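You operate a simulated robot arm through the tools that you are given. There is no shell and no other tool. Be economical: measure what you need, move in short steps, check, and stop when the job is done.

You are at the controls of a simulated two-armed robot. One attempt, no reset.

JOB
Take the sleeve off the cone stand and stand it in the middle of the grey mat.
Fine: turn the knob to FREE, swing the yellow arm aside, swing it back and turn the knob to HOLD again; the sleeve in the press stays. Where these are worked on the way, their far stop is far enough and under half their travel is too little: blue knob marked hold free, yellow swing arm.
Where things are to end (x, y in the base frame): sleeve with orange and purple rings within 50 mm of [350, -320].

Only the result counts: the job must be done as asked and must still hold three seconds after the hand-in. Knocking over, shifting, dropping, spilling or breaking anything else fails it.

ROBOT AND FRAMES
Two 7-joint arms with two-finger parallel grippers on one trunk, on a base that drives. Base frame: it is fixed to the floor where the robot stands at the start and does not move with it; the origin is under the middle of the robot, x ahead of it, y to its left, z up. Readings come in mm, degrees, newtons and seconds.
The left shoulder is at the start at [60, 143, 840], the right one opposite. With the tool pointing down near the work surface each hand reaches from about 260 to 700 mm from the robot's upright axis, wherever it stands, measured 20 degrees to its own side. Places, roughly: blue knob marked hold free [800, -200, 1100]; grey mat [300, -300, 800]; yellow swing arm [800, -100, 1000]. Payload 1.57 kg a hand.
The tool frame of a hand sits at the grasp point between the pads (the TCP): z along the fingers, y along the line on which they close. The tips reach 30 mm beyond it. Largest opening 110 mm; finger width 24, thickness 12; the body of the gripper, 48 by 112 mm, starts 78 mm behind the TCP.
Orientation is that of the tool frame in the base frame, as [roll, pitch, yaw] about the fixed x, y, z axes, in that order (R = Rz(yaw) Ry(pitch) Rx(roll)). With the fingers straight down and closing along the base's y, the tool's x points along the base's -x, its y along +y and its z along -z.

CONTROLS
- The arms move only by the tool drive_tool. It takes "left_deltas", "right_deltas" or both (then of equal length, played together; a hand with none holds still); each is one flat list of numbers, 7 for each row, row after row: the shift along the base's x, y, z in mm, then the turn, a rotation vector about the base's x, y, z in degrees, then the opening, from 0 (shut) to 1 (fully open). In form: [x, y, z, rx, ry, rz, claw, x, y, z, rx, ry, rz, claw, ...]. A call has 1 to 12 rows; each row shifts and turns the commanded pose from where the row before left it. A row lasts 0.2 s, in which the tool goes at most 50 mm and 8.6 degrees; a call with a longer step from one row to the next is refused whole, and so is a gripper value outside its range. Where a pose cannot be reached the arm comes as near as it can. A force on the tool above 40 N (or 10 N above the force at the start of the call, whichever is more), or a blocked arm, ends the call early, and 0.2 s more pass. The fingers move at their own pace (about 45 mm/s each) and stop on an object; they squeeze with about 35 N. The grip force told is the motor's: it shows also when the fingers shut on nothing. Time passes only in rows, and 0.2 s behind the last, so rows that do not move let the fingers close. The reply holds the time, the measured pose of the TCP, the force on the tool along the base axes, the opening and the grip force, in the units named above and with some noise, with the torque about the TCP (base axes, N m) and any sound that the robot's microphone picked up, and new pictures: "show" is both (left out), scene, wrist or none (wrist: the cameras of the hands that moved).
- Cameras (640 x 400 px; columns grow to the right, rows downward): "scene" is now at [13.9, -56.7, 1436.7]; the picture's right is [-0.72, -0.69, 0.00], its down [-0.51, 0.54, -0.67] and it looks along [0.46, -0.49, -0.74] (base axes); focal length 214 px, centre (320, 200). "left" rides on the left gripper at [70, -16, -141] in its tool frame; the picture's right is [0.23, 0.97, 0.00], its down [-0.86, 0.20, -0.48] and it looks along [-0.47, 0.11, 0.88] (tool axes); focal length 222 px, centre (320, 200). "right" rides on the right gripper at [70, 16, -141] in its tool frame; the picture's right is [-0.23, 0.97, 0.00], its down [-0.86, -0.20, -0.48] and it looks along [-0.47, -0.11, 0.88] (tool axes); focal length 222 px, centre (320, 200).
- slide_trunk(by): slides the trunk up (or, below 0, down) by that many mm; the arms and the scene camera ride with it, the base frame stays. It gives what a move gives, with no picture.
- drive_base(legs): drives the robot by 1 to 6 legs, each [ahead, left, turn to the left] in mm, mm and degrees, along the robot's own axes; the way and the turn of a leg run together, so that a leg with both is an arc; at most 1500 mm and 180 degrees a leg. The arms and the cameras ride along, it lands a little off, and it stops where it bumps. It gives what a move gives, and a new picture of the scene camera.
- head_to(pan, tilt): turns the head with the scene camera to pan (to the left, within 86 degrees either way) and tilt (down, from -29 to 69), counted from straight ahead of the robot. It gives what a move gives, and a new picture of the scene camera.
- point_at(camera, pixels): for up to 12 pixels [column, row] of the newest picture of that camera ("zoom" is the newest enlarged one), the place [x, y, z] in the base frame of the surface seen there, good to about 2 mm, but the place of the scene camera against the robot may be out by one fixed shift of up to 25 mm in any direction. It takes no simulated time.
- close_up(camera, box): a new picture of the part [left, top, right, bottom] of that camera's present view, enlarged. It takes no simulated time.
- hand_in(): hands the job in; it is judged then, once.

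Keep the steps short. Do not move on a guess: measure, check each grasp and each placing, and mend mistakes. In all there are 80 turns and 260 pictures (those below and enlarged ones count). Leave the grippers open and the arms clear of the work at the hand-in unless told otherwise, and finish with a single line.

The tools are called after "Emit:" as name(argument=value, ...) on one line, values as JSON. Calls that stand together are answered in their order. drive_tool: Moves the arms, as the interface text tells. Its arguments: {"type":"object","properties":{"left_deltas":{"type":"array"},"right_deltas":{"type":"array"},"show":{"type":"string","enum":["both","scene","wrist","none"]}},"required":[]} The other tools are called the same way: slide_trunk (by) slides the trunk up or down; drive_base (legs) drives the base; head_to (pan, tilt) turns the head that bears the scene camera; point_at (camera, pixels) gives the place of the surface under pixels of a picture; close_up (camera, box) takes an enlarged picture of a part of a camera's view; hand_in () hands the job in.

At the start:

```text
time: 0.0
left_ee_pos: [522.5, 137.3, 999.3]
left_tool_rot: [-180.0, -0.1, -179.9]
left_contact_force: [0.5, -0.1, -0.3]
left_moment: [-0.02, -0.04, -0.03]
left_finger_gap: 109.8
left_finger_force: 0.1
right_ee_pos: [442.8, -224.8, 999.1]
right_tool_rot: [180.0, -0.1, -179.9]
right_contact_force: [-0.5, 0.4, -1.0]
right_moment: [0.0, 0.01, -0.02]
right_finger_gap: 110.0
right_finger_force: 0.0
trunk travel left (down, up): [-438.0, 152.0]
robot x, y, heading: [-0.3, 0.3, -0.2]
head pan, tilt: [-46.4, 47.7]
```

scene: 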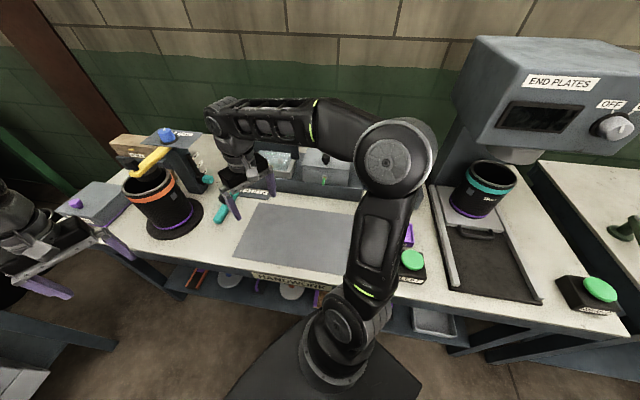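
right: 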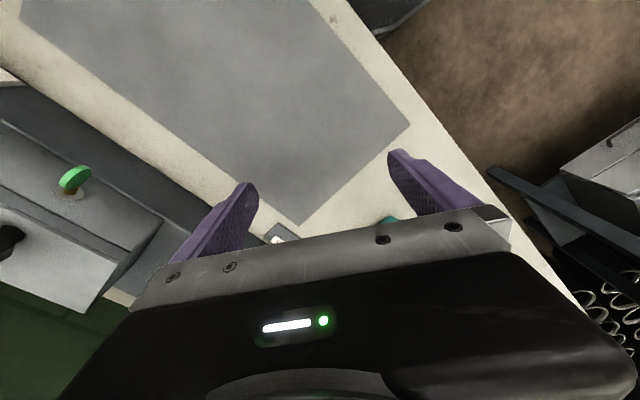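
left: 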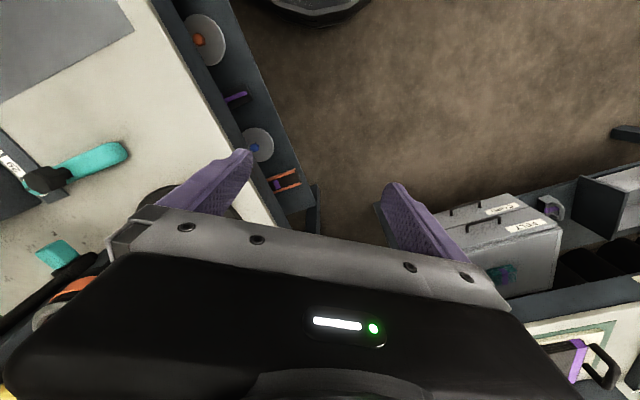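

I see the sleeve with the orange and purple rings at about (160,200), the yellow arm over it at (150,160) and the blue knob at (168,133). I'll zoom in on that area and measure it.

Emit:
close_up(camera="scene", box=[60, 110, 280, 250])

Emit:
point_at(camera="scene", pixels=[[168, 132], [130, 171], [165, 152], [150, 190], [160, 215], [170, 230], [300, 240], [245, 255], [262, 205], [352, 215], [345, 275], [120, 145]])

```text
2.86 times, centred on (170, 180) of scene
```

zoom: 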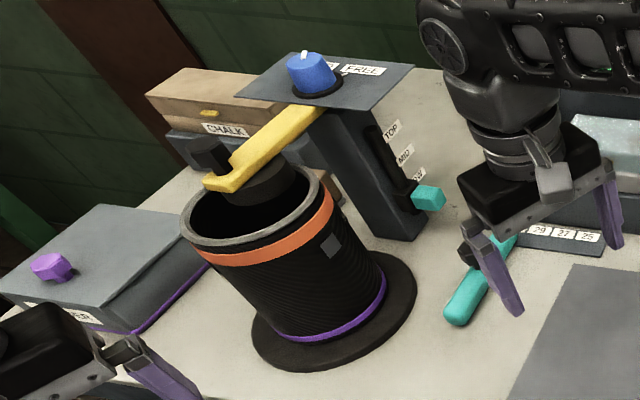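

```text
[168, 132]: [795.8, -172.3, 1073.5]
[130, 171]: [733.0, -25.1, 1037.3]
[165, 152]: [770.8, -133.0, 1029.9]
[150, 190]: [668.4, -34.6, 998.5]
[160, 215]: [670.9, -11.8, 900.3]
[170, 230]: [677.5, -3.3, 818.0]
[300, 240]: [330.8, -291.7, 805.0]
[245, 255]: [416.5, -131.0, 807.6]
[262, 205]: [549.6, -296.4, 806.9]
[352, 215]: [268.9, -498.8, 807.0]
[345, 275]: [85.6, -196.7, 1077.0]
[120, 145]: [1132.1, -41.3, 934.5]
```

I'll turn the head to face the stand squarely.

Emit:
head_to(pan=-3, tilt=35)

Emit:
close_up(camera="scene", box=[230, 120, 430, 260])

```text
time: 1.1
left_ee_pos: [523.5, 138.0, 998.3]
left_tool_rot: [179.9, 0.1, 180.0]
left_contact_force: [0.2, 0.4, -0.7]
left_moment: [0.02, -0.01, 0.01]
left_finger_gap: 110.1
left_finger_force: 0.2
right_ee_pos: [441.0, -225.8, 999.1]
right_tool_rot: [180.0, 0.0, -180.0]
right_contact_force: [-0.5, -0.5, 0.2]
right_moment: [0.03, -0.01, 0.01]
right_finger_gap: 110.3
right_finger_force: 0.0
trunk travel left (down, up): [-438.0, 152.0]
robot x, y, heading: [2.2, -2.0, 0.1]
head pan, tilt: [-3.0, 35.0]
```

scene: 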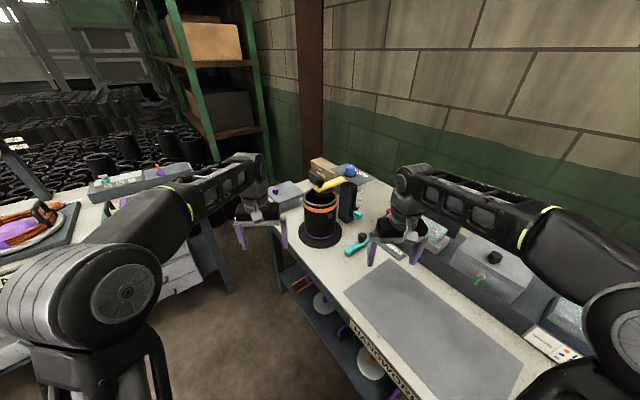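

```text
2.86 times, centred on (330, 190) of scene
```

zoom: 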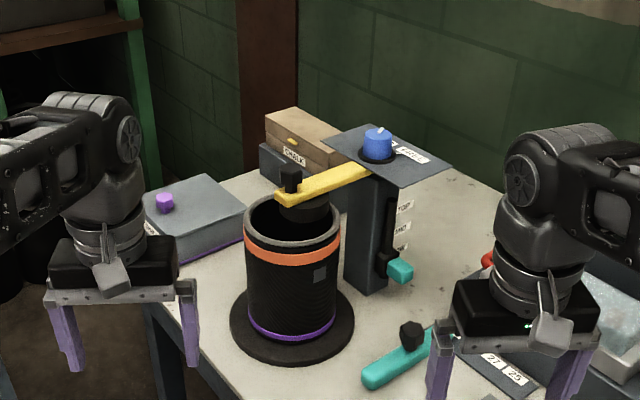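

Next I'll measure the sleeve, the arm, the knob and the gripper tips. The tips give me the scene camera's shift.

Emit:
point_at(camera="zoom", pixels=[[251, 240], [293, 258], [337, 235], [293, 290], [249, 325], [294, 338], [334, 318], [293, 348], [284, 197], [291, 176], [365, 168], [377, 135]])

Emit:
point_at(camera="zoom", pixels=[[74, 370], [190, 366], [110, 280], [390, 146], [400, 268], [318, 205], [257, 215], [310, 245], [365, 150], [345, 133], [430, 170], [368, 280]])

Emit:
close_up(camera="scene", box=[300, 150, 380, 200])

```text
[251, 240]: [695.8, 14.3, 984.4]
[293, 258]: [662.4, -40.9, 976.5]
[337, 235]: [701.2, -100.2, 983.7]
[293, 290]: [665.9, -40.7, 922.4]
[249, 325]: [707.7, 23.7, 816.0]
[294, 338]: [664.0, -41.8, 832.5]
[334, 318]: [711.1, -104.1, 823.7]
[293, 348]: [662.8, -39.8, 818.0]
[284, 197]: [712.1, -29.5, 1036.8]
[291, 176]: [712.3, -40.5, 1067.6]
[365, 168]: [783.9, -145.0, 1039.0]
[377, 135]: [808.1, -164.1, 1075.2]
```

```text
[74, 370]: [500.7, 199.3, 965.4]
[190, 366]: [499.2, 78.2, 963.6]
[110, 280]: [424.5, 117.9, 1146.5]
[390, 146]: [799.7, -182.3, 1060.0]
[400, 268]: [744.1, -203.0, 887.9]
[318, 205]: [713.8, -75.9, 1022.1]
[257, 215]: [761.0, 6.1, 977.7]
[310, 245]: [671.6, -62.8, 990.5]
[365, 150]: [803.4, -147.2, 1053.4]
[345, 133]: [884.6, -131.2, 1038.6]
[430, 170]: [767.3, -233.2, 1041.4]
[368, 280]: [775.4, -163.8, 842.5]
```

```text
8.00 times, centred on (340, 175) of scene
```

zoom: 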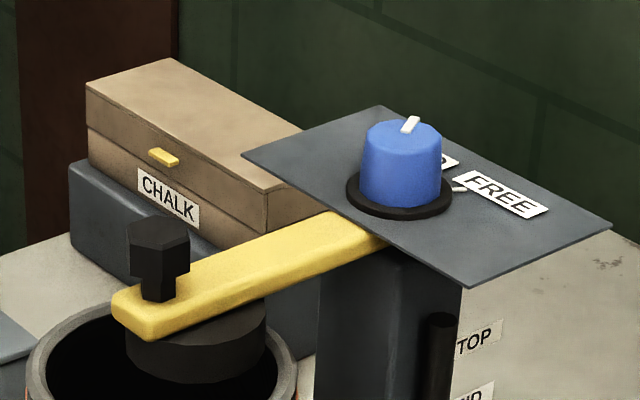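

I need to know where the bench edge is before I can decide how to drive closer. I'll look down.

Emit:
head_to(pan=-15, tilt=62)

Emit:
point_at(camera="left", pixels=[[100, 150], [60, 30], [280, 210], [200, 100]])

Emit:
point_at(camera="right", pixels=[[250, 100], [408, 125], [300, 222], [425, 130]])

```text
time: 2.0
left_ee_pos: [523.5, 138.1, 999.9]
left_tool_rot: [179.9, 0.0, 180.0]
left_contact_force: [0.6, -0.2, 0.1]
left_moment: [0.0, -0.02, -0.03]
left_finger_gap: 109.9
left_finger_force: 0.1
right_ee_pos: [441.7, -225.3, 999.7]
right_tool_rot: [179.9, 0.1, 180.0]
right_contact_force: [-0.5, -0.4, 0.2]
right_moment: [-0.01, 0.0, -0.04]
right_finger_gap: 110.0
right_finger_force: 0.0
trunk travel left (down, up): [-438.0, 152.0]
robot x, y, heading: [-2.0, 0.9, 0.0]
head pan, tilt: [-15.0, 62.0]
```

scene: 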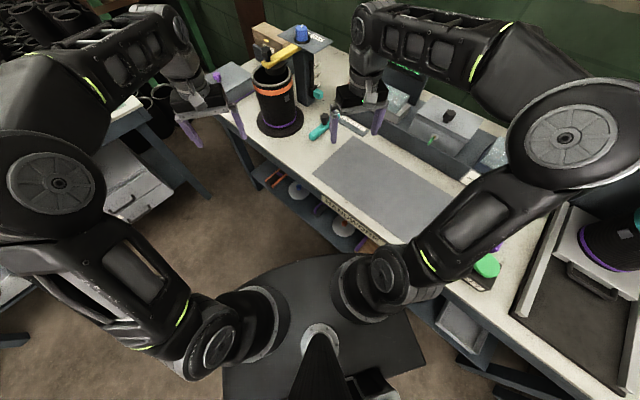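

```text
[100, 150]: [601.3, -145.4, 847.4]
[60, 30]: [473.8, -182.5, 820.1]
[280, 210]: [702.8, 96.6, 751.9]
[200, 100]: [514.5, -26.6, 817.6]
```

```text
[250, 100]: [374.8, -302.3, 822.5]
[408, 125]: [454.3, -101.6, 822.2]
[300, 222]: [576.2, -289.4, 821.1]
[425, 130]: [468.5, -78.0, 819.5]
```

Emit:
point_at(camera="scene", pixels=[[228, 118], [265, 155], [310, 188], [380, 236], [432, 283], [313, 173], [400, 225], [375, 138], [262, 258], [225, 375], [240, 300], [330, 253]])

```text
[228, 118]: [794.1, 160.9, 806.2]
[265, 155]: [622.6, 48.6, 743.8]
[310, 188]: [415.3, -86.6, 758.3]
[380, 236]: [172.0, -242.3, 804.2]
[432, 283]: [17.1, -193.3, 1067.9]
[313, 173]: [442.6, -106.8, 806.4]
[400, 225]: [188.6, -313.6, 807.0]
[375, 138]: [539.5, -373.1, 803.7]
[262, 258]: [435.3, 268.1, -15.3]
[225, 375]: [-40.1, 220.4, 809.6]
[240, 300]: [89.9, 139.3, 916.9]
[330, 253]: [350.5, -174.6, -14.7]
```

The wrist cameras put the mat top at z≈822. The same mat corner shows that scene readings need about (+12, +5, +15) added. I'll slide the robot along the bench edge, direction about (0.84, 0.54), and first check what stands on its left.

Emit:
head_to(pan=25, tilt=50)

```text
time: 3.1
left_ee_pos: [522.6, 137.0, 1000.2]
left_tool_rot: [180.0, -0.1, 179.9]
left_contact_force: [0.2, -0.4, -0.6]
left_moment: [0.01, 0.01, 0.0]
left_finger_gap: 109.9
left_finger_force: 0.1
right_ee_pos: [442.0, -225.5, 1000.7]
right_tool_rot: [-180.0, 0.0, 180.0]
right_contact_force: [-1.2, 0.3, 0.7]
right_moment: [0.0, 0.01, -0.02]
right_finger_gap: 110.2
right_finger_force: 0.2
trunk travel left (down, up): [-438.0, 152.0]
robot x, y, heading: [4.8, -2.8, 0.2]
head pan, tilt: [25.0, 50.0]
```

scene: 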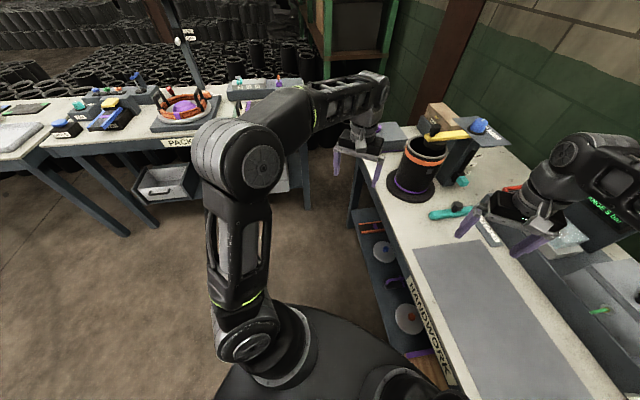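

Emit:
point_at(camera="scene", pixels=[[180, 160], [305, 205], [60, 145], [310, 300], [350, 325], [395, 350], [365, 190], [350, 205], [410, 280], [250, 330], [160, 228], [275, 135]])

```text
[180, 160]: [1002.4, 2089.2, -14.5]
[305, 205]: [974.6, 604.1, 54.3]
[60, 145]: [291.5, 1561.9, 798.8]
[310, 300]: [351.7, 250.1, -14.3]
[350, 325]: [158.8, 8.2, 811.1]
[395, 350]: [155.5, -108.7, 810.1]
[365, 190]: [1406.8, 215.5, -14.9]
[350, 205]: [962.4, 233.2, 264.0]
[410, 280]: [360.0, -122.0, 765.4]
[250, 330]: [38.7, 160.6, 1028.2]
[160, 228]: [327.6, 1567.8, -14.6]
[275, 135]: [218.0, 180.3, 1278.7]
```

The way along the bench is free. I'll raise the trunk, pull both hands back and then drive.

Emit:
slide_trunk(by=150)

Emit:
drive_tool(right_deltas=[-40, 0, 0, 0, 0, 0, 1, -40, 0, 0, 0, 0, 0, 1, -40, 0, 0, 0, 0, 0, 1], left_deltas=[-40, 20, 0, 0, 0, 0, 1, -40, 20, 0, 0, 0, 0, 1, -40, 20, 0, 0, 0, 0, 1], show="none")

Emit:
drive_base(legs=[[260, 168, 0]])

```text
time: 4.8
left_ee_pos: [522.9, 138.4, 1149.5]
left_tool_rot: [180.0, 0.0, -180.0]
left_contact_force: [0.3, -1.2, 1.2]
left_moment: [0.01, -0.02, -0.01]
left_finger_gap: 110.1
left_finger_force: 0.0
right_ee_pos: [441.6, -227.1, 1150.0]
right_tool_rot: [179.9, 0.1, -180.0]
right_contact_force: [-0.3, -0.4, -0.5]
right_moment: [0.02, 0.0, -0.02]
right_finger_gap: 110.0
right_finger_force: 0.1
trunk travel left (down, up): [-588.0, 2.0]
robot x, y, heading: [-3.4, 0.2, -0.1]
head pan, tilt: [25.0, 50.0]
```

```text
time: 5.6
left_ee_pos: [398.9, 201.4, 1148.3]
left_tool_rot: [-180.0, 0.2, -180.0]
left_contact_force: [-0.3, -0.9, -0.9]
left_moment: [-0.01, -0.08, -0.01]
left_finger_gap: 110.1
left_finger_force: 0.1
right_ee_pos: [318.5, -226.4, 1148.7]
right_tool_rot: [-180.0, 0.3, 179.9]
right_contact_force: [-1.5, -0.3, 0.7]
right_moment: [-0.01, -0.07, 0.0]
right_finger_gap: 109.7
right_finger_force: 0.1
trunk travel left (down, up): [-588.0, 2.0]
robot x, y, heading: [-3.8, -0.5, 0.0]
head pan, tilt: [25.0, 50.0]
```

```text
time: 7.7
left_ee_pos: [657.8, 371.1, 1148.0]
left_tool_rot: [179.9, 0.0, 180.0]
left_contact_force: [0.4, -1.0, -0.4]
left_moment: [-0.02, 0.04, 0.01]
left_finger_gap: 110.0
left_finger_force: 0.0
right_ee_pos: [576.7, -55.7, 1149.2]
right_tool_rot: [-180.0, -0.1, 179.9]
right_contact_force: [-0.5, 0.2, 0.5]
right_moment: [0.01, 0.0, 0.03]
right_finger_gap: 110.1
right_finger_force: 0.1
trunk travel left (down, up): [-588.0, 2.0]
robot x, y, heading: [251.3, 171.4, 0.1]
head pan, tilt: [25.0, 50.0]
```

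scene: 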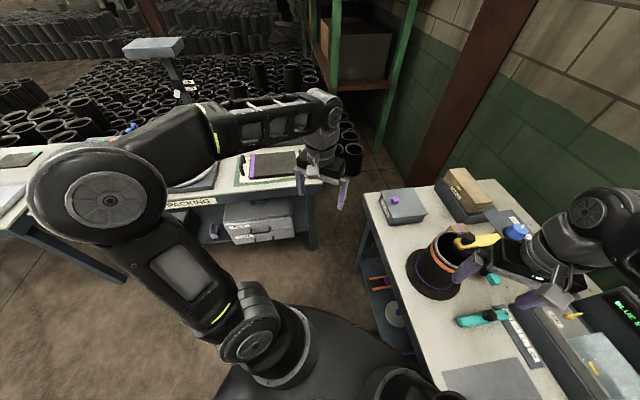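

Now I'll point the head at the knob and look through the right wrist camera.

Emit:
head_to(pan=-30, tilt=48)

Emit:
close_up(camera="right", box=[0, 0, 640, 400])

```text
time: 8.9
left_ee_pos: [656.8, 369.5, 1148.2]
left_tool_rot: [180.0, 0.0, -180.0]
left_contact_force: [-0.1, -0.1, -0.4]
left_moment: [0.0, 0.04, 0.0]
left_finger_gap: 110.0
left_finger_force: 0.0
right_ee_pos: [575.4, -55.7, 1147.3]
right_tool_rot: [-180.0, 0.1, -180.0]
right_contact_force: [0.0, -1.0, -0.4]
right_moment: [0.02, 0.0, 0.0]
right_finger_gap: 110.0
right_finger_force: 0.1
trunk travel left (down, up): [-588.0, 2.0]
robot x, y, heading: [252.6, 173.2, -0.1]
head pan, tilt: [-30.0, 48.0]
```

scene: 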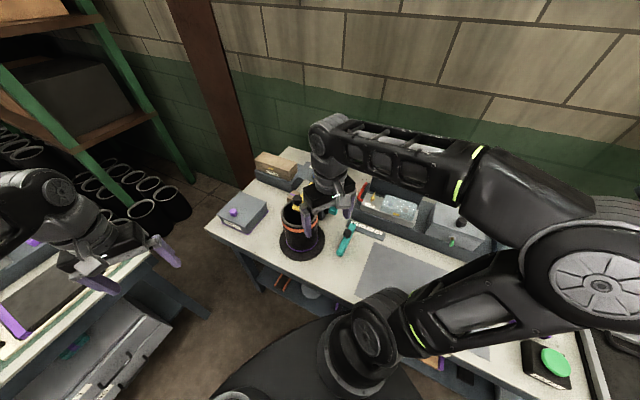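

```text
1.00 times, centred on (320, 200) of right
```

zoom: 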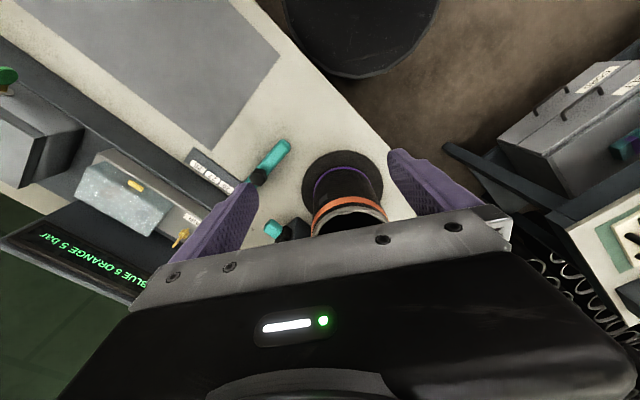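

The right hand hides the knob. I'll move that hand aside to the right so the scene camera can see the knob.

Emit:
drive_tool(right_deltas=[0, -45, 0, 0, 0, 0, 1, 0, -45, 0, 0, 0, 0, 1, 0, -45, 0, 0, 0, 0, 1, 0, -45, 0, 0, 0, 0, 1], show="none")

Emit:
close_up(camera="scene", box=[250, 135, 390, 225])

```text
time: 9.9
left_ee_pos: [656.5, 369.6, 1149.1]
left_tool_rot: [-180.0, 0.0, -180.0]
left_contact_force: [-0.8, -0.6, 0.1]
left_moment: [0.02, 0.0, 0.01]
left_finger_gap: 109.9
left_finger_force: 0.1
right_ee_pos: [578.6, -237.7, 1146.7]
right_tool_rot: [180.0, 0.0, 180.0]
right_contact_force: [0.3, -0.8, -0.8]
right_moment: [-0.01, -0.04, 0.0]
right_finger_gap: 110.1
right_finger_force: 0.1
trunk travel left (down, up): [-588.0, 2.0]
robot x, y, heading: [251.6, 168.5, -0.1]
head pan, tilt: [-30.0, 48.0]
```

```text
4.44 times, centred on (320, 180) of scene
```

zoom: 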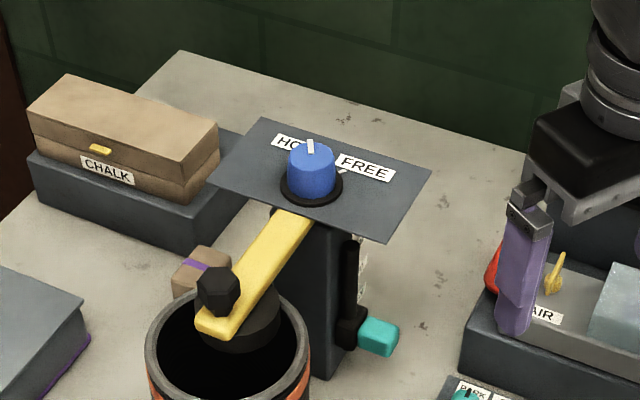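

Emit:
point_at(camera="zoom", pixels=[[310, 141], [311, 152], [300, 160], [320, 160], [312, 185], [289, 165], [334, 168], [282, 185], [341, 172], [283, 141], [365, 165], [312, 203]])

Emit:
point_at(camera="zoom", pixels=[[262, 120], [430, 173], [383, 242], [215, 182], [300, 222], [205, 325], [232, 332], [216, 275], [216, 305], [250, 295], [305, 330], [150, 345]])

Emit:
close_up(camera="scene", box=[300, 155, 350, 185])

```text
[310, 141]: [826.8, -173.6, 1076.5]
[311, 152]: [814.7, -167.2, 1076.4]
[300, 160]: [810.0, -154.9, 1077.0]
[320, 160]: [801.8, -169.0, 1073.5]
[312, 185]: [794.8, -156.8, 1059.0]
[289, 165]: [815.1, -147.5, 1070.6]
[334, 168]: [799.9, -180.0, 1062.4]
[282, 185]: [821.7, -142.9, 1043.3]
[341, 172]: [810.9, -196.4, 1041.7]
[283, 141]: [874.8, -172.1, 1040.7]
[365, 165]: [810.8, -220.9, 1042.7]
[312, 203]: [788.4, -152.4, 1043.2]
```

```text
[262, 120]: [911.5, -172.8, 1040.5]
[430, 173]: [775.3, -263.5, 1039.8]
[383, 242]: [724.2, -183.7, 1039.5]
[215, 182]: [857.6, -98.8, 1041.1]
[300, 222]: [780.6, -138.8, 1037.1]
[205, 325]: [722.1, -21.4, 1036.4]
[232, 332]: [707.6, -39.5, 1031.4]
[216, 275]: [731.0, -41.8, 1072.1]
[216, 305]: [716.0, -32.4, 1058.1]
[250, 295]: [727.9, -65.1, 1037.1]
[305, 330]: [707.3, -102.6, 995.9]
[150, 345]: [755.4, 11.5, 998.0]
```

```text
12.80 times, centred on (325, 170) of scene
```

zoom: 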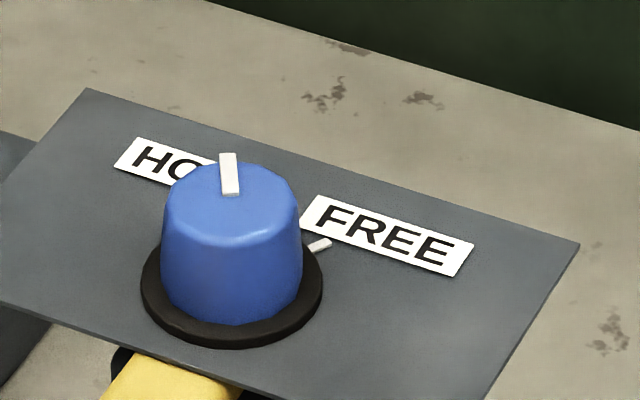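

The pointer stands at HOLD, towards about −27° in the base frame. The FREE tick is at about −87°, so the knob has to turn about −60° about z. After correction the knob centre is ≈(823,−161), its top ≈1092 and the plate ≈1056. I'll go above it with the hand turned +25° in yaw.

Emit:
drive_tool(right_deltas=[0, 0, 30, 0, 0, 4, 1, 41, 13, 0, 0, 0, 4, 1, 41, 13, 0, 0, 0, 4, 1, 41, 13, 0, 0, 0, 4, 1, 41, 13, 0, 0, 0, 4, 1, 40, 13, 0, 0, 0, 5, 1, 40, 12, 0, 0, 0, 0, 1, 0, 0, 0, 0, 0, 0, 1])

```text
time: 11.7
left_ee_pos: [656.7, 367.6, 1148.4]
left_tool_rot: [179.8, 0.0, 180.0]
left_contact_force: [-0.1, -0.7, 0.4]
left_moment: [0.06, 0.01, 0.03]
left_finger_gap: 110.0
left_finger_force: 0.1
right_ee_pos: [769.2, -136.8, 1153.0]
right_tool_rot: [-179.9, 0.4, -155.0]
right_contact_force: [-0.3, -1.2, 0.3]
right_moment: [0.07, -0.03, -0.01]
right_finger_gap: 110.0
right_finger_force: 0.1
right hand out of reach, approached as far as the arm can: row 5, 6, 7
trunk travel left (down, up): [-588.0, 2.0]
robot x, y, heading: [250.2, 170.9, -0.1]
head pan, tilt: [-30.0, 48.0]
```

scene: 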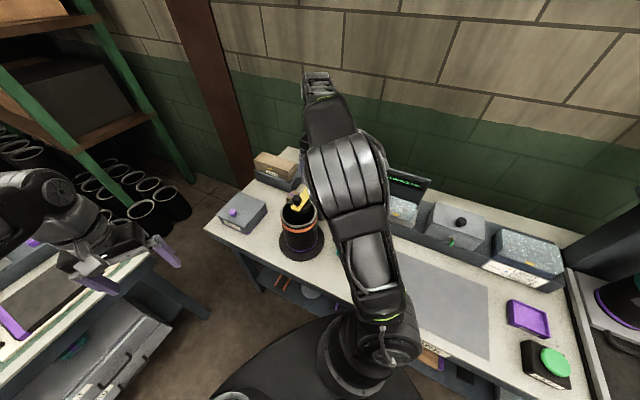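
right: 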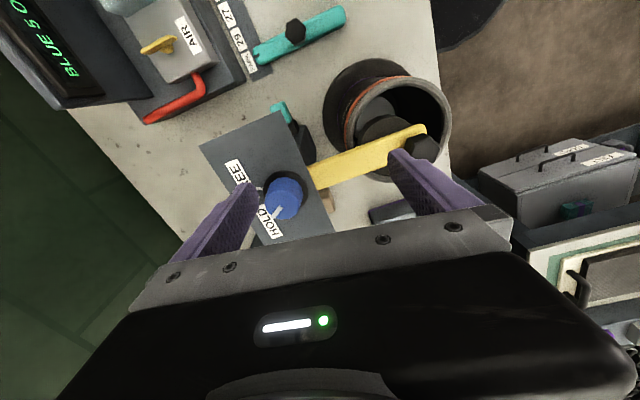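

The wrist camera now sees the knob at (285,198), so I'll measure with it, since it carries no shift.

Emit:
point_at(camera="right", pixels=[[287, 193], [280, 205], [272, 216], [302, 178], [236, 165], [268, 225], [415, 145], [375, 155], [392, 98], [320, 180], [265, 193], [447, 120]])

Emit:
close_up(camera="right", box=[220, 60, 480, 250])

```text
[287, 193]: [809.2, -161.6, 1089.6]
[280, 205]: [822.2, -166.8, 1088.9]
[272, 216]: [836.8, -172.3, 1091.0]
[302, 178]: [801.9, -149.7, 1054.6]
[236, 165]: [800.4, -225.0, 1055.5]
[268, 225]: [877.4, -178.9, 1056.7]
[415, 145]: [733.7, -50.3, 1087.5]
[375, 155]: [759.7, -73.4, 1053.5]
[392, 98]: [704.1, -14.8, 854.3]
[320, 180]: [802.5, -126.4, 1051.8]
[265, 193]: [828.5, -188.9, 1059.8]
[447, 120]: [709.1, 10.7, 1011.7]
```

```text
2.11 times, centred on (350, 155) of right
```

zoom: 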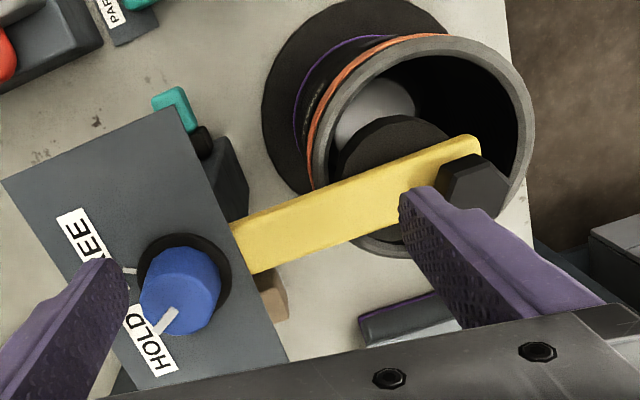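

Emit:
point_at(camera="zoom", pixels=[[160, 265], [180, 255], [205, 265], [216, 290], [210, 315], [190, 328], [145, 295], [152, 315], [170, 312], [158, 330], [185, 290], [228, 265]])

Emit:
point_at(camera="zoom", pixels=[[330, 120], [350, 230], [515, 190], [450, 50], [325, 130], [521, 130], [475, 165], [500, 190], [445, 185], [470, 215], [390, 140], [375, 100]])

```text
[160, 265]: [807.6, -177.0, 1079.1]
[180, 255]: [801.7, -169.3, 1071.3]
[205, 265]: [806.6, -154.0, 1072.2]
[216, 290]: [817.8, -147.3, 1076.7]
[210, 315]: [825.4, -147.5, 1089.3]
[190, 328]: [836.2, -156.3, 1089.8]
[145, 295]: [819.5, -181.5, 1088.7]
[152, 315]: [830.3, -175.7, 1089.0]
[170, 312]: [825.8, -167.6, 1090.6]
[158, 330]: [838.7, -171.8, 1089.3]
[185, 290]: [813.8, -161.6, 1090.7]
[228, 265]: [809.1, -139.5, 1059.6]
```

```text
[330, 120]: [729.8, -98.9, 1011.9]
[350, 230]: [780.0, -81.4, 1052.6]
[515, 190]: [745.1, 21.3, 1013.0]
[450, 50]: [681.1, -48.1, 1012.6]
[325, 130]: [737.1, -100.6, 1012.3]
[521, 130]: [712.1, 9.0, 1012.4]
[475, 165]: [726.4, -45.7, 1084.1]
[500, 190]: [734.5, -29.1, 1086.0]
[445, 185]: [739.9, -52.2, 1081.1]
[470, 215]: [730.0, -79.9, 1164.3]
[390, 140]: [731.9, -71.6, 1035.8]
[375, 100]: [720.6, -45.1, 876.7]
```

The wrist camera gives the knob centre as ≈(820,−164) with its top at z≈1090, and the sleeve rim at z≈1012. The knob is just out of reach, so I'll pull the hands back and drive a bit further along the bench.

Emit:
drive_tool(right_deltas=[-45, -10, 10, 0, 0, 0, 1, -45, -10, 10, 0, 0, 0, 1, -45, -10, 5, 0, 0, 0, 1], left_deltas=[-45, 0, 0, 0, 0, 0, 1, -45, 0, 0, 0, 0, 0, 1, -45, 0, 0, 0, 0, 0, 1], show="none")

Emit:
drive_base(legs=[[120, 78, 0]])

```text
time: 12.5
left_ee_pos: [518.4, 370.4, 1147.7]
left_tool_rot: [180.0, 0.1, -180.0]
left_contact_force: [-0.6, -0.4, 0.2]
left_moment: [0.0, -0.04, 0.01]
left_finger_gap: 110.0
left_finger_force: 0.0
right_ee_pos: [628.0, -164.3, 1173.4]
right_tool_rot: [180.0, 0.0, -155.0]
right_contact_force: [-0.9, 0.2, 0.2]
right_moment: [0.02, -0.07, -0.02]
right_finger_gap: 110.0
right_finger_force: 0.0
trunk travel left (down, up): [-588.0, 2.0]
robot x, y, heading: [254.1, 169.0, -0.1]
head pan, tilt: [-30.0, 48.0]
```

```text
time: 13.9
left_ee_pos: [643.8, 452.2, 1147.3]
left_tool_rot: [-180.0, 0.0, -179.7]
left_contact_force: [-0.2, 0.4, -0.2]
left_moment: [-0.03, 0.04, 0.01]
left_finger_gap: 110.1
left_finger_force: 0.1
right_ee_pos: [755.1, -82.6, 1173.9]
right_tool_rot: [179.9, -0.1, -154.8]
right_contact_force: [0.6, 0.3, -0.4]
right_moment: [-0.05, -0.02, 0.0]
right_finger_gap: 110.4
right_finger_force: 0.1
trunk travel left (down, up): [-588.0, 2.0]
robot x, y, heading: [375.0, 249.4, 0.1]
head pan, tilt: [-30.0, 48.0]
```

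scene: 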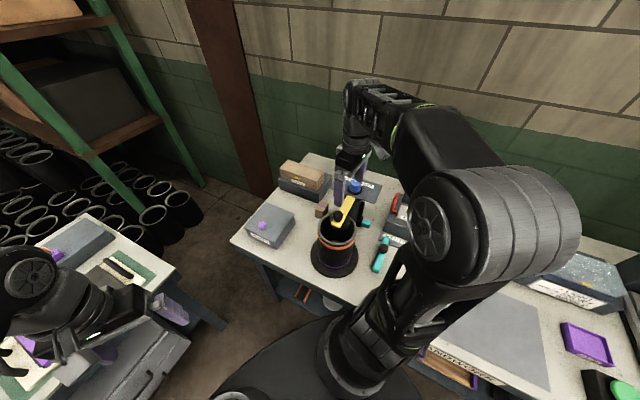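

I'll move to above the knob centre and check.

Emit:
drive_tool(right_deltas=[22, -27, -14, 0, 0, 0, 1, 22, -27, -14, 0, 0, 0, 1, 21, -27, -14, 0, 0, 0, 1, 0, 0, 0, 0, 0, 0, 1], show="wrist")

Emit:
close_up(camera="right", box=[200, 80, 440, 230])

```text
time: 14.9
left_ee_pos: [643.7, 450.7, 1146.2]
left_tool_rot: [-180.0, -0.1, -179.8]
left_contact_force: [-0.2, 1.0, 0.0]
left_moment: [0.01, 0.0, 0.04]
left_finger_gap: 109.9
left_finger_force: 0.1
right_ee_pos: [817.7, -164.2, 1132.5]
right_tool_rot: [-179.9, -0.1, -154.8]
right_contact_force: [0.1, 0.0, -0.2]
right_moment: [0.0, -0.05, 0.0]
right_finger_gap: 109.6
right_finger_force: 0.0
trunk travel left (down, up): [-588.0, 2.0]
robot x, y, heading: [372.6, 249.3, 0.2]
head pan, tilt: [-30.0, 48.0]
```

right: 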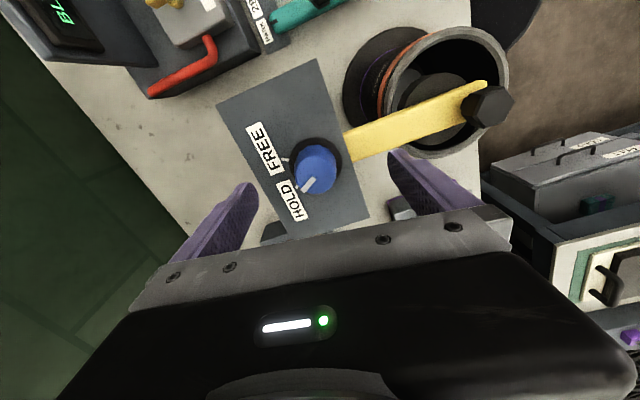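

```text
2.67 times, centred on (320, 155) of right
```

zoom: 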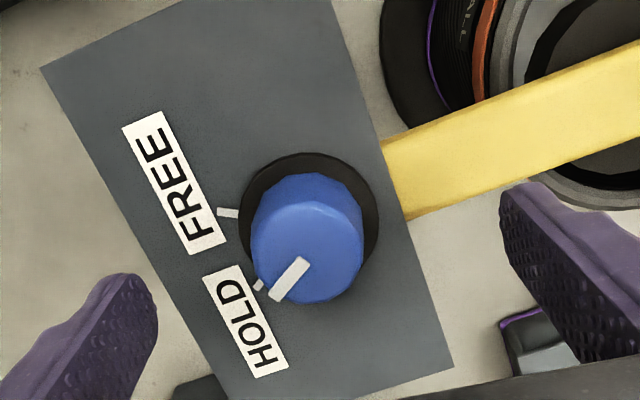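

Emit:
point_at(camera="zoom", pixels=[[305, 255], [277, 298], [255, 255], [357, 255], [320, 298], [340, 290], [256, 284], [228, 212]])

```text
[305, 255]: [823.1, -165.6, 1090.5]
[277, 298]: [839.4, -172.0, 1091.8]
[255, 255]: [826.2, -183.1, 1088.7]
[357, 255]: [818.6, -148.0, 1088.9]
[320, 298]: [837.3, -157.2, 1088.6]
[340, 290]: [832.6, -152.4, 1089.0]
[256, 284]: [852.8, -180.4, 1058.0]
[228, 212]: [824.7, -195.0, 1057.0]
```

The centre is ≈(822,−165), with the HOLD tick at −27° and the FREE tick at −86°. I'll go down to z≈1096 and close on the knob.

Emit:
drive_tool(right_deltas=[4, -1, -18, 0, 0, 0, 1, 0, 0, -18, 0, 0, 0, 1, 0, 0, 0, 0, 0, 0, 0.6, 0, 0, 0, 0, 0, 0, 0.4, 0, 0, 0, 0, 0, 0, 0.2, 0, 0, 0, 0, 0, 0, 0.2, 0, 0, 0, 0, 0, 0, 0.2], show="wrist")

```text
time: 16.5
left_ee_pos: [642.6, 449.4, 1147.1]
left_tool_rot: [-180.0, -0.1, -179.8]
left_contact_force: [0.4, 0.7, 0.3]
left_moment: [-0.02, 0.01, 0.02]
left_finger_gap: 110.1
left_finger_force: 0.1
right_ee_pos: [822.2, -166.4, 1094.9]
right_tool_rot: [-179.9, 0.0, -154.9]
right_contact_force: [2.9, -5.8, 1.6]
right_moment: [-0.24, -0.12, -0.01]
right_finger_gap: 40.6
right_finger_force: 19.5
trunk travel left (down, up): [-588.0, 2.0]
robot x, y, heading: [376.4, 247.7, 0.3]
head pan, tilt: [-30.0, 48.0]
```

right: 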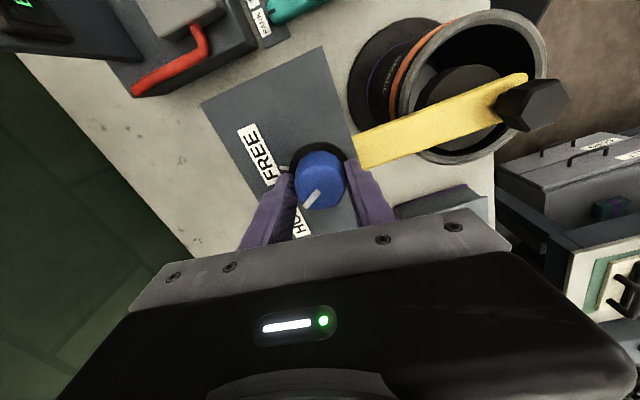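

The knob is gripped with a gap of 40.6 mm. I'll turn −64° about z.

Emit:
drive_tool(right_deltas=[0, 1, 0, 0, 0, 0, 0, 0, 0, 0, 0, 0, -8, 0, 0, 0, 0, 0, 0, -8, 0, 0, 0, 0, 0, 0, -8, 0, 0, 0, 0, 0, 0, -8, 0, 0, 0, 0, 0, 0, -8, 0, 0, 0, 0, 0, 0, -8, 0, 0, 0, 0, 0, 0, -8, 0, 0, 0, 0, 0, 0, -8, 0, 0, 0, 0, 0, 0, 0, 0], show="wrist")

```text
time: 18.7
left_ee_pos: [643.7, 449.1, 1147.9]
left_tool_rot: [180.0, -0.1, -179.9]
left_contact_force: [0.6, -0.2, 0.7]
left_moment: [-0.01, 0.02, -0.03]
left_finger_gap: 109.7
left_finger_force: 0.1
right_ee_pos: [822.0, -166.1, 1095.6]
right_tool_rot: [-180.0, -0.1, 141.0]
right_contact_force: [-2.5, -14.0, 0.7]
right_moment: [-0.39, 0.44, 0.25]
right_finger_gap: 40.4
right_finger_force: 44.9
trunk travel left (down, up): [-588.0, 2.0]
robot x, y, heading: [375.4, 251.8, -0.0]
head pan, tilt: [-30.0, 48.0]
```

right: 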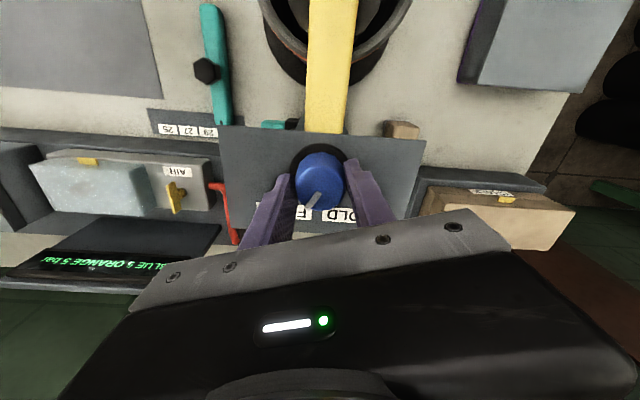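

I'll open the hand, lift, and check the pointer.

Emit:
drive_tool(right_deltas=[0, 0, 0, 0, 0, 0, 0.5, 0, 0, 0, 0, 0, 0, 1, 0, 0, 0, 0, 0, 0, 1, 0, 0, 0, 0, 0, 0, 1, 0, 0, 25, 0, 0, 0, 1, 0, 0, 25, 0, 0, 0, 1], show="none")

Emit:
close_up(camera="right", box=[200, 60, 440, 230])

```text
time: 20.1
left_ee_pos: [643.6, 450.7, 1147.6]
left_tool_rot: [180.0, 0.1, -179.8]
left_contact_force: [-0.4, -0.7, -0.7]
left_moment: [-0.01, 0.03, -0.01]
left_finger_gap: 110.1
left_finger_force: 0.1
right_ee_pos: [823.8, -166.9, 1147.9]
right_tool_rot: [-180.0, 0.0, 141.3]
right_contact_force: [-0.3, -0.1, 0.0]
right_moment: [0.01, -0.04, -0.01]
right_finger_gap: 109.9
right_finger_force: 0.1
trunk travel left (down, up): [-588.0, 2.0]
robot x, y, heading: [378.5, 249.0, 0.2]
head pan, tilt: [-30.0, 48.0]
```

```text
2.35 times, centred on (320, 145) of right
```

zoom: 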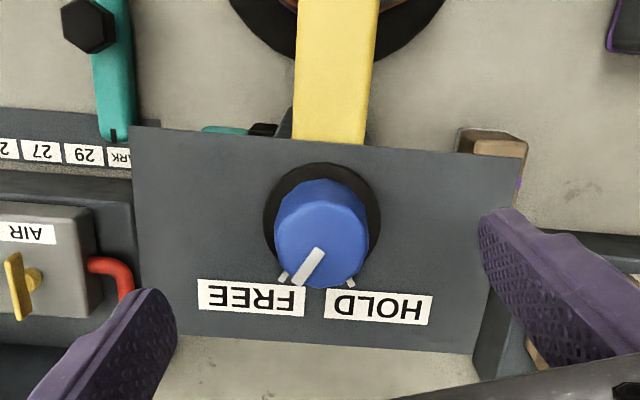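

Emit:
point_at(camera="zoom", pixels=[[301, 280], [318, 254], [284, 278], [350, 283], [322, 235]])

Emit:
close_up(camera="scene", box=[290, 150, 410, 290])

```text
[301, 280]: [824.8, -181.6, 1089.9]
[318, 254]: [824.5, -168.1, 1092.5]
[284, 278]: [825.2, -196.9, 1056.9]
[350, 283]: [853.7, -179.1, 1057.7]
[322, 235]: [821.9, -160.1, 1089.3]
```

```text
2.86 times, centred on (350, 220) of scene
```

zoom: 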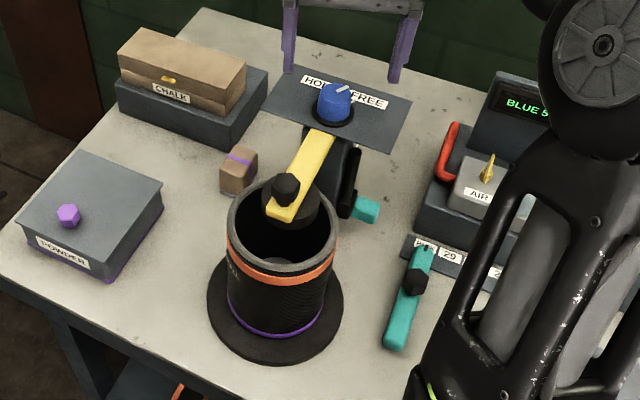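

The knob is at FREE, with the pointer at −88°. Next I'll move above the black peg on the yellow arm's tip, ≈(733,−43), to measure it.

Emit:
drive_tool(right_deltas=[-23, 31, 0, 0, 0, 0, 1, -23, 31, 0, 0, 0, 0, 1, -23, 31, 0, 0, 0, 0, 1, -22, 31, 0, 0, 0, 0, 1, 0, 0, 0, 0, 0, 0, 1], show="none")

Emit:
close_up(camera="right", box=[160, 20, 480, 230])

```text
time: 21.3
left_ee_pos: [644.5, 449.2, 1147.8]
left_tool_rot: [-179.9, -0.1, -179.8]
left_contact_force: [-0.3, 0.0, 0.1]
left_moment: [0.0, -0.03, 0.02]
left_finger_gap: 109.9
left_finger_force: 0.1
right_ee_pos: [730.6, -39.1, 1146.5]
right_tool_rot: [180.0, -0.1, 141.2]
right_contact_force: [-0.6, -0.3, 0.8]
right_moment: [-0.02, 0.03, 0.01]
right_finger_gap: 109.9
right_finger_force: 0.0
trunk travel left (down, up): [-588.0, 2.0]
robot x, y, heading: [376.3, 249.9, 0.2]
head pan, tilt: [-30.0, 48.0]
```

```text
1.90 times, centred on (320, 125) of right
```

zoom: 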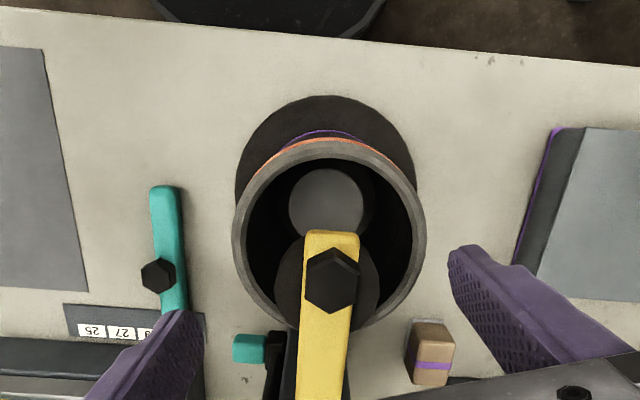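

Emit:
point_at(camera="zoom", pixels=[[333, 280], [306, 285], [358, 272], [338, 250], [334, 312], [330, 240], [320, 380], [285, 300], [328, 200], [345, 335], [430, 340], [560, 200]])

Emit:
point_at(camera="zoom", pixels=[[240, 235], [328, 151], [420, 235], [258, 175], [396, 173], [265, 300], [395, 300], [252, 235], [330, 165], [407, 235], [325, 110], [300, 15]])

```text
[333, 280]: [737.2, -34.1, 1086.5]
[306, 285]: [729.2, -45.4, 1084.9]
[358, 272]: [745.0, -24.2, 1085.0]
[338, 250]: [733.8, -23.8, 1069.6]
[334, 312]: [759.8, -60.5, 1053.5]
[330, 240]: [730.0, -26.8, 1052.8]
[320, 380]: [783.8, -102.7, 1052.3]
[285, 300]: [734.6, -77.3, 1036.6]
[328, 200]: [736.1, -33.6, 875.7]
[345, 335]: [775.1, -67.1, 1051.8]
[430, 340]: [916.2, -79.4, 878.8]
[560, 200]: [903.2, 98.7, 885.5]
```

```text
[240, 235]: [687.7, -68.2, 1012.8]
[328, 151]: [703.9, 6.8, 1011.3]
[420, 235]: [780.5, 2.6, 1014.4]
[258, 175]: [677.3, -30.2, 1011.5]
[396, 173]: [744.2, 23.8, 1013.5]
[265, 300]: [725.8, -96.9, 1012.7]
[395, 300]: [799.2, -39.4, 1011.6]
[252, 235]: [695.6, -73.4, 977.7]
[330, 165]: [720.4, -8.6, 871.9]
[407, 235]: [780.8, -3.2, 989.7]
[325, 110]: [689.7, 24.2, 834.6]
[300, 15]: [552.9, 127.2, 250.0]
```

The peg centre is ≈(737,−35), its top is at 1086 and the arm top at 1053. The sleeve axis is ≈(737,−36) and the cone top is only at z≈876. I'll turn the hand square to the arm, go down and grip the peg.

Emit:
drive_tool(right_deltas=[3, 2, -15, 0, 0, -7, 1, 3, 2, -15, 0, 0, -7, 1, 0, 0, -22, 0, 0, 0, 1, 0, 0, 0, 0, 0, 0, 0.5, 0, 0, 0, 0, 0, 0, 0.3, 0, 0, 0, 0, 0, 0, 0.15, 0, 0, 0, 0, 0, 0, 0.1, 0, 0, 0, 0, 0, 0, 0.1, 0, 0, 0, 0, 0, 0, 0.1], show="wrist")

```text
time: 23.3
left_ee_pos: [644.2, 449.1, 1147.6]
left_tool_rot: [-180.0, 0.0, -179.9]
left_contact_force: [0.0, 0.3, 0.1]
left_moment: [-0.01, -0.02, 0.0]
left_finger_gap: 110.0
left_finger_force: 0.1
right_ee_pos: [738.2, -37.5, 1095.8]
right_tool_rot: [180.0, -0.1, 127.1]
right_contact_force: [0.6, 0.5, -0.8]
right_moment: [0.04, 0.03, 0.0]
right_finger_gap: 29.6
right_finger_force: 21.9
trunk travel left (down, up): [-588.0, 2.0]
robot x, y, heading: [373.8, 252.7, 0.1]
head pan, tilt: [-30.0, 48.0]
```

right: 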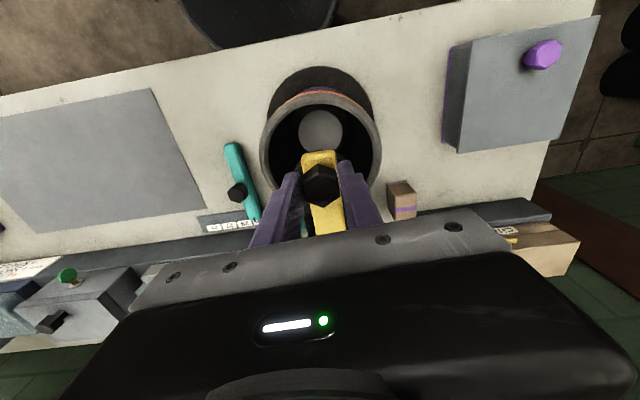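

The peg is gripped with a gap of 29.6 mm. I'll nudge it gently to each side and read the force, to learn which way the arm swings.

Emit:
drive_tool(right_deltas=[5, 4, 0, 0, 0, -3, 0, 5, 4, 0, 0, 0, -3, 0, 0, 0, 0, 0, 0, 0, 0], show="none")

```text
time: 24.1
left_ee_pos: [644.2, 448.4, 1147.4]
left_tool_rot: [179.9, 0.0, -179.9]
left_contact_force: [0.7, -0.4, -0.4]
left_moment: [0.03, -0.03, -0.02]
left_finger_gap: 110.2
left_finger_force: 0.1
right_ee_pos: [748.1, -30.3, 1094.0]
right_tool_rot: [180.0, 0.1, 121.0]
right_contact_force: [6.5, -10.0, 2.7]
right_moment: [-0.55, -0.33, 0.22]
right_finger_gap: 29.4
right_finger_force: 39.3
trunk travel left (down, up): [-588.0, 2.0]
robot x, y, heading: [373.0, 247.2, 0.2]
head pan, tilt: [-30.0, 48.0]
```

The arm moves freely that way (clockwise from above), and the force is only radial. I'll carry on along the arc with my pivot guess of ≈(811,−138).

Emit:
drive_tool(right_deltas=[15, 6, 0, 0, 0, -8, 0, 16.5, 5, 0, 0, 0, -8, 0, 17, 3, 0, 0, 0, -8, 0, 0, 0, 0, 0, 0, 0, 0], show="wrist")

```text
time: 25.1
left_ee_pos: [642.3, 450.0, 1146.3]
left_tool_rot: [-180.0, 0.0, -179.8]
left_contact_force: [0.3, -0.1, 0.5]
left_moment: [-0.01, 0.01, 0.02]
left_finger_gap: 110.2
left_finger_force: 0.1
right_ee_pos: [796.4, -12.9, 1095.9]
right_tool_rot: [180.0, -0.1, 97.0]
right_contact_force: [2.2, -1.1, 1.4]
right_moment: [0.48, -0.05, 0.15]
right_finger_gap: 29.2
right_finger_force: 39.1
trunk travel left (down, up): [-588.0, 2.0]
robot x, y, heading: [371.8, 249.9, 0.3]
head pan, tilt: [-30.0, 48.0]
```

right: 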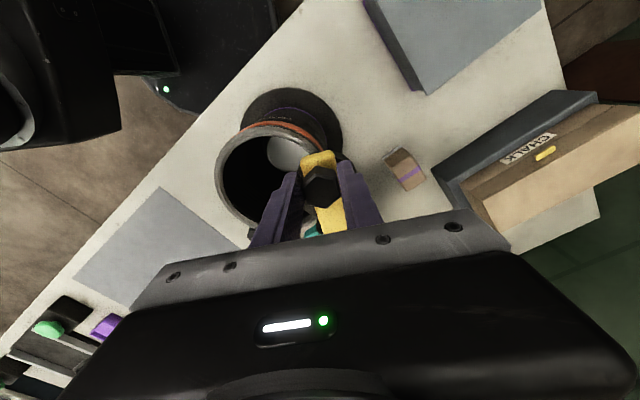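

The arm is swinging well. I'll continue the arc.

Emit:
drive_tool(right_deltas=[17.2, 0.5, 0, 0, 0, -8, 0, 17.4, -1.5, 0, 0, 0, -8, 0, 17, -4, 0, 0, 0, -8, 0, 16, -6, 0, 0, 0, -8, 0, 0, 0, 0, 0, 0, 0, 0], show="wrist")

```text
time: 26.3
left_ee_pos: [643.5, 454.7, 1146.6]
left_tool_rot: [-179.8, 0.0, -179.7]
left_contact_force: [0.8, 0.0, 0.4]
left_moment: [0.01, 0.0, -0.02]
left_finger_gap: 110.0
left_finger_force: 0.1
right_ee_pos: [866.1, -20.4, 1094.0]
right_tool_rot: [-180.0, -0.2, 65.3]
right_contact_force: [6.6, 28.3, 4.7]
right_moment: [0.52, -0.11, -0.17]
right_finger_gap: 29.0
right_finger_force: 38.9
trunk travel left (down, up): [-588.0, 2.0]
robot x, y, heading: [372.5, 247.8, 0.2]
head pan, tilt: [-30.0, 48.0]
```

right: 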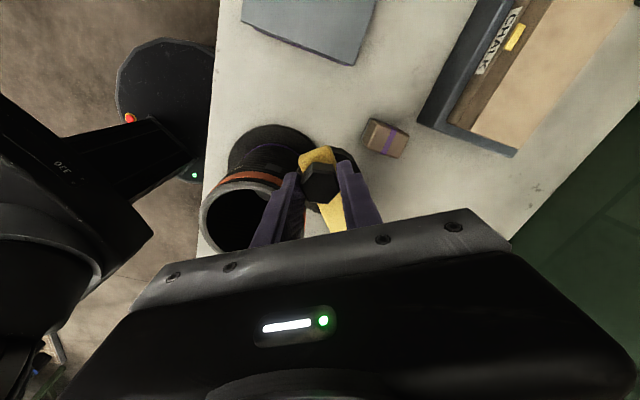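

The 28 N outward says the real radius is a bit larger. The pivot fits ≈(819,−152) with R≈140. I'll continue on the corrected arc toward the stop.

Emit:
drive_tool(right_deltas=[10, 0, 0, 0, 0, -3, 0, 10.7, -4, 0, 0, 0, -5, 0, 16.6, -10, 0, 0, 0, -8, 0, 0, 0, 0, 0, 0, 0, 0], show="wrist")

```text
time: 27.3
left_ee_pos: [644.8, 452.8, 1145.8]
left_tool_rot: [-179.9, 0.0, -179.8]
left_contact_force: [0.1, -0.1, -0.1]
left_moment: [-0.01, 0.02, -0.01]
left_finger_gap: 109.9
left_finger_force: 0.0
right_ee_pos: [903.7, -36.7, 1094.4]
right_tool_rot: [179.9, -0.2, 49.2]
right_contact_force: [11.3, 21.3, 7.5]
right_moment: [0.29, -0.21, -0.22]
right_finger_gap: 28.9
right_finger_force: 38.6
trunk travel left (down, up): [-588.0, 2.0]
robot x, y, heading: [374.8, 249.2, 0.4]
head pan, tilt: [-30.0, 48.0]
```

right: 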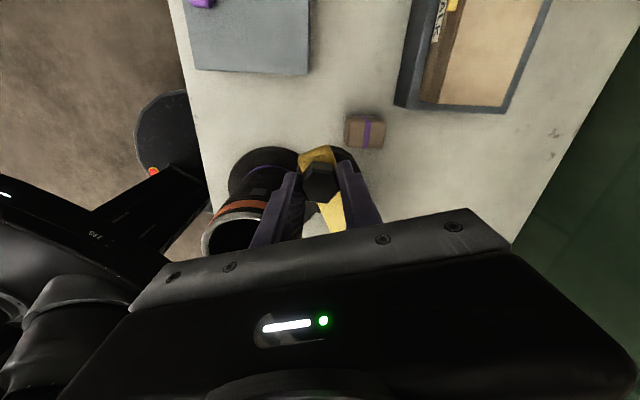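

The pivot fits the knob axis, (822,−165), with R≈152. I'll go on along that arc.

Emit:
drive_tool(right_deltas=[10, -3, 0, 0, 0, -3.5, 0, 9.5, -6.5, 0, 0, 0, -4, 0, 15, -14.5, 0, 0, 0, -8, 0, 0, 0, 0, 0, 0, 0, 0], show="wrist")

```text
time: 28.3
left_ee_pos: [643.8, 450.9, 1146.0]
left_tool_rot: [-180.0, -0.1, -179.8]
left_contact_force: [0.7, -0.7, 0.1]
left_moment: [-0.05, -0.02, 0.01]
left_finger_gap: 109.8
left_finger_force: 0.0
right_ee_pos: [936.2, -64.6, 1094.5]
right_tool_rot: [180.0, 0.3, 33.5]
right_contact_force: [2.3, 1.2, 11.2]
right_moment: [-0.17, 0.32, -0.02]
right_finger_gap: 28.8
right_finger_force: 38.7
trunk travel left (down, up): [-588.0, 2.0]
robot x, y, heading: [377.1, 248.9, 0.2]
head pan, tilt: [-30.0, 48.0]
```

right: 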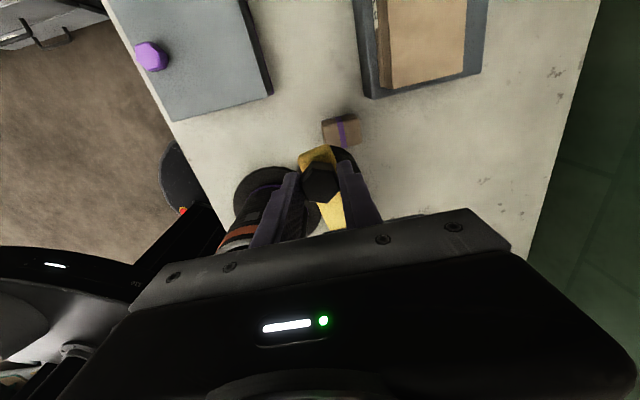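

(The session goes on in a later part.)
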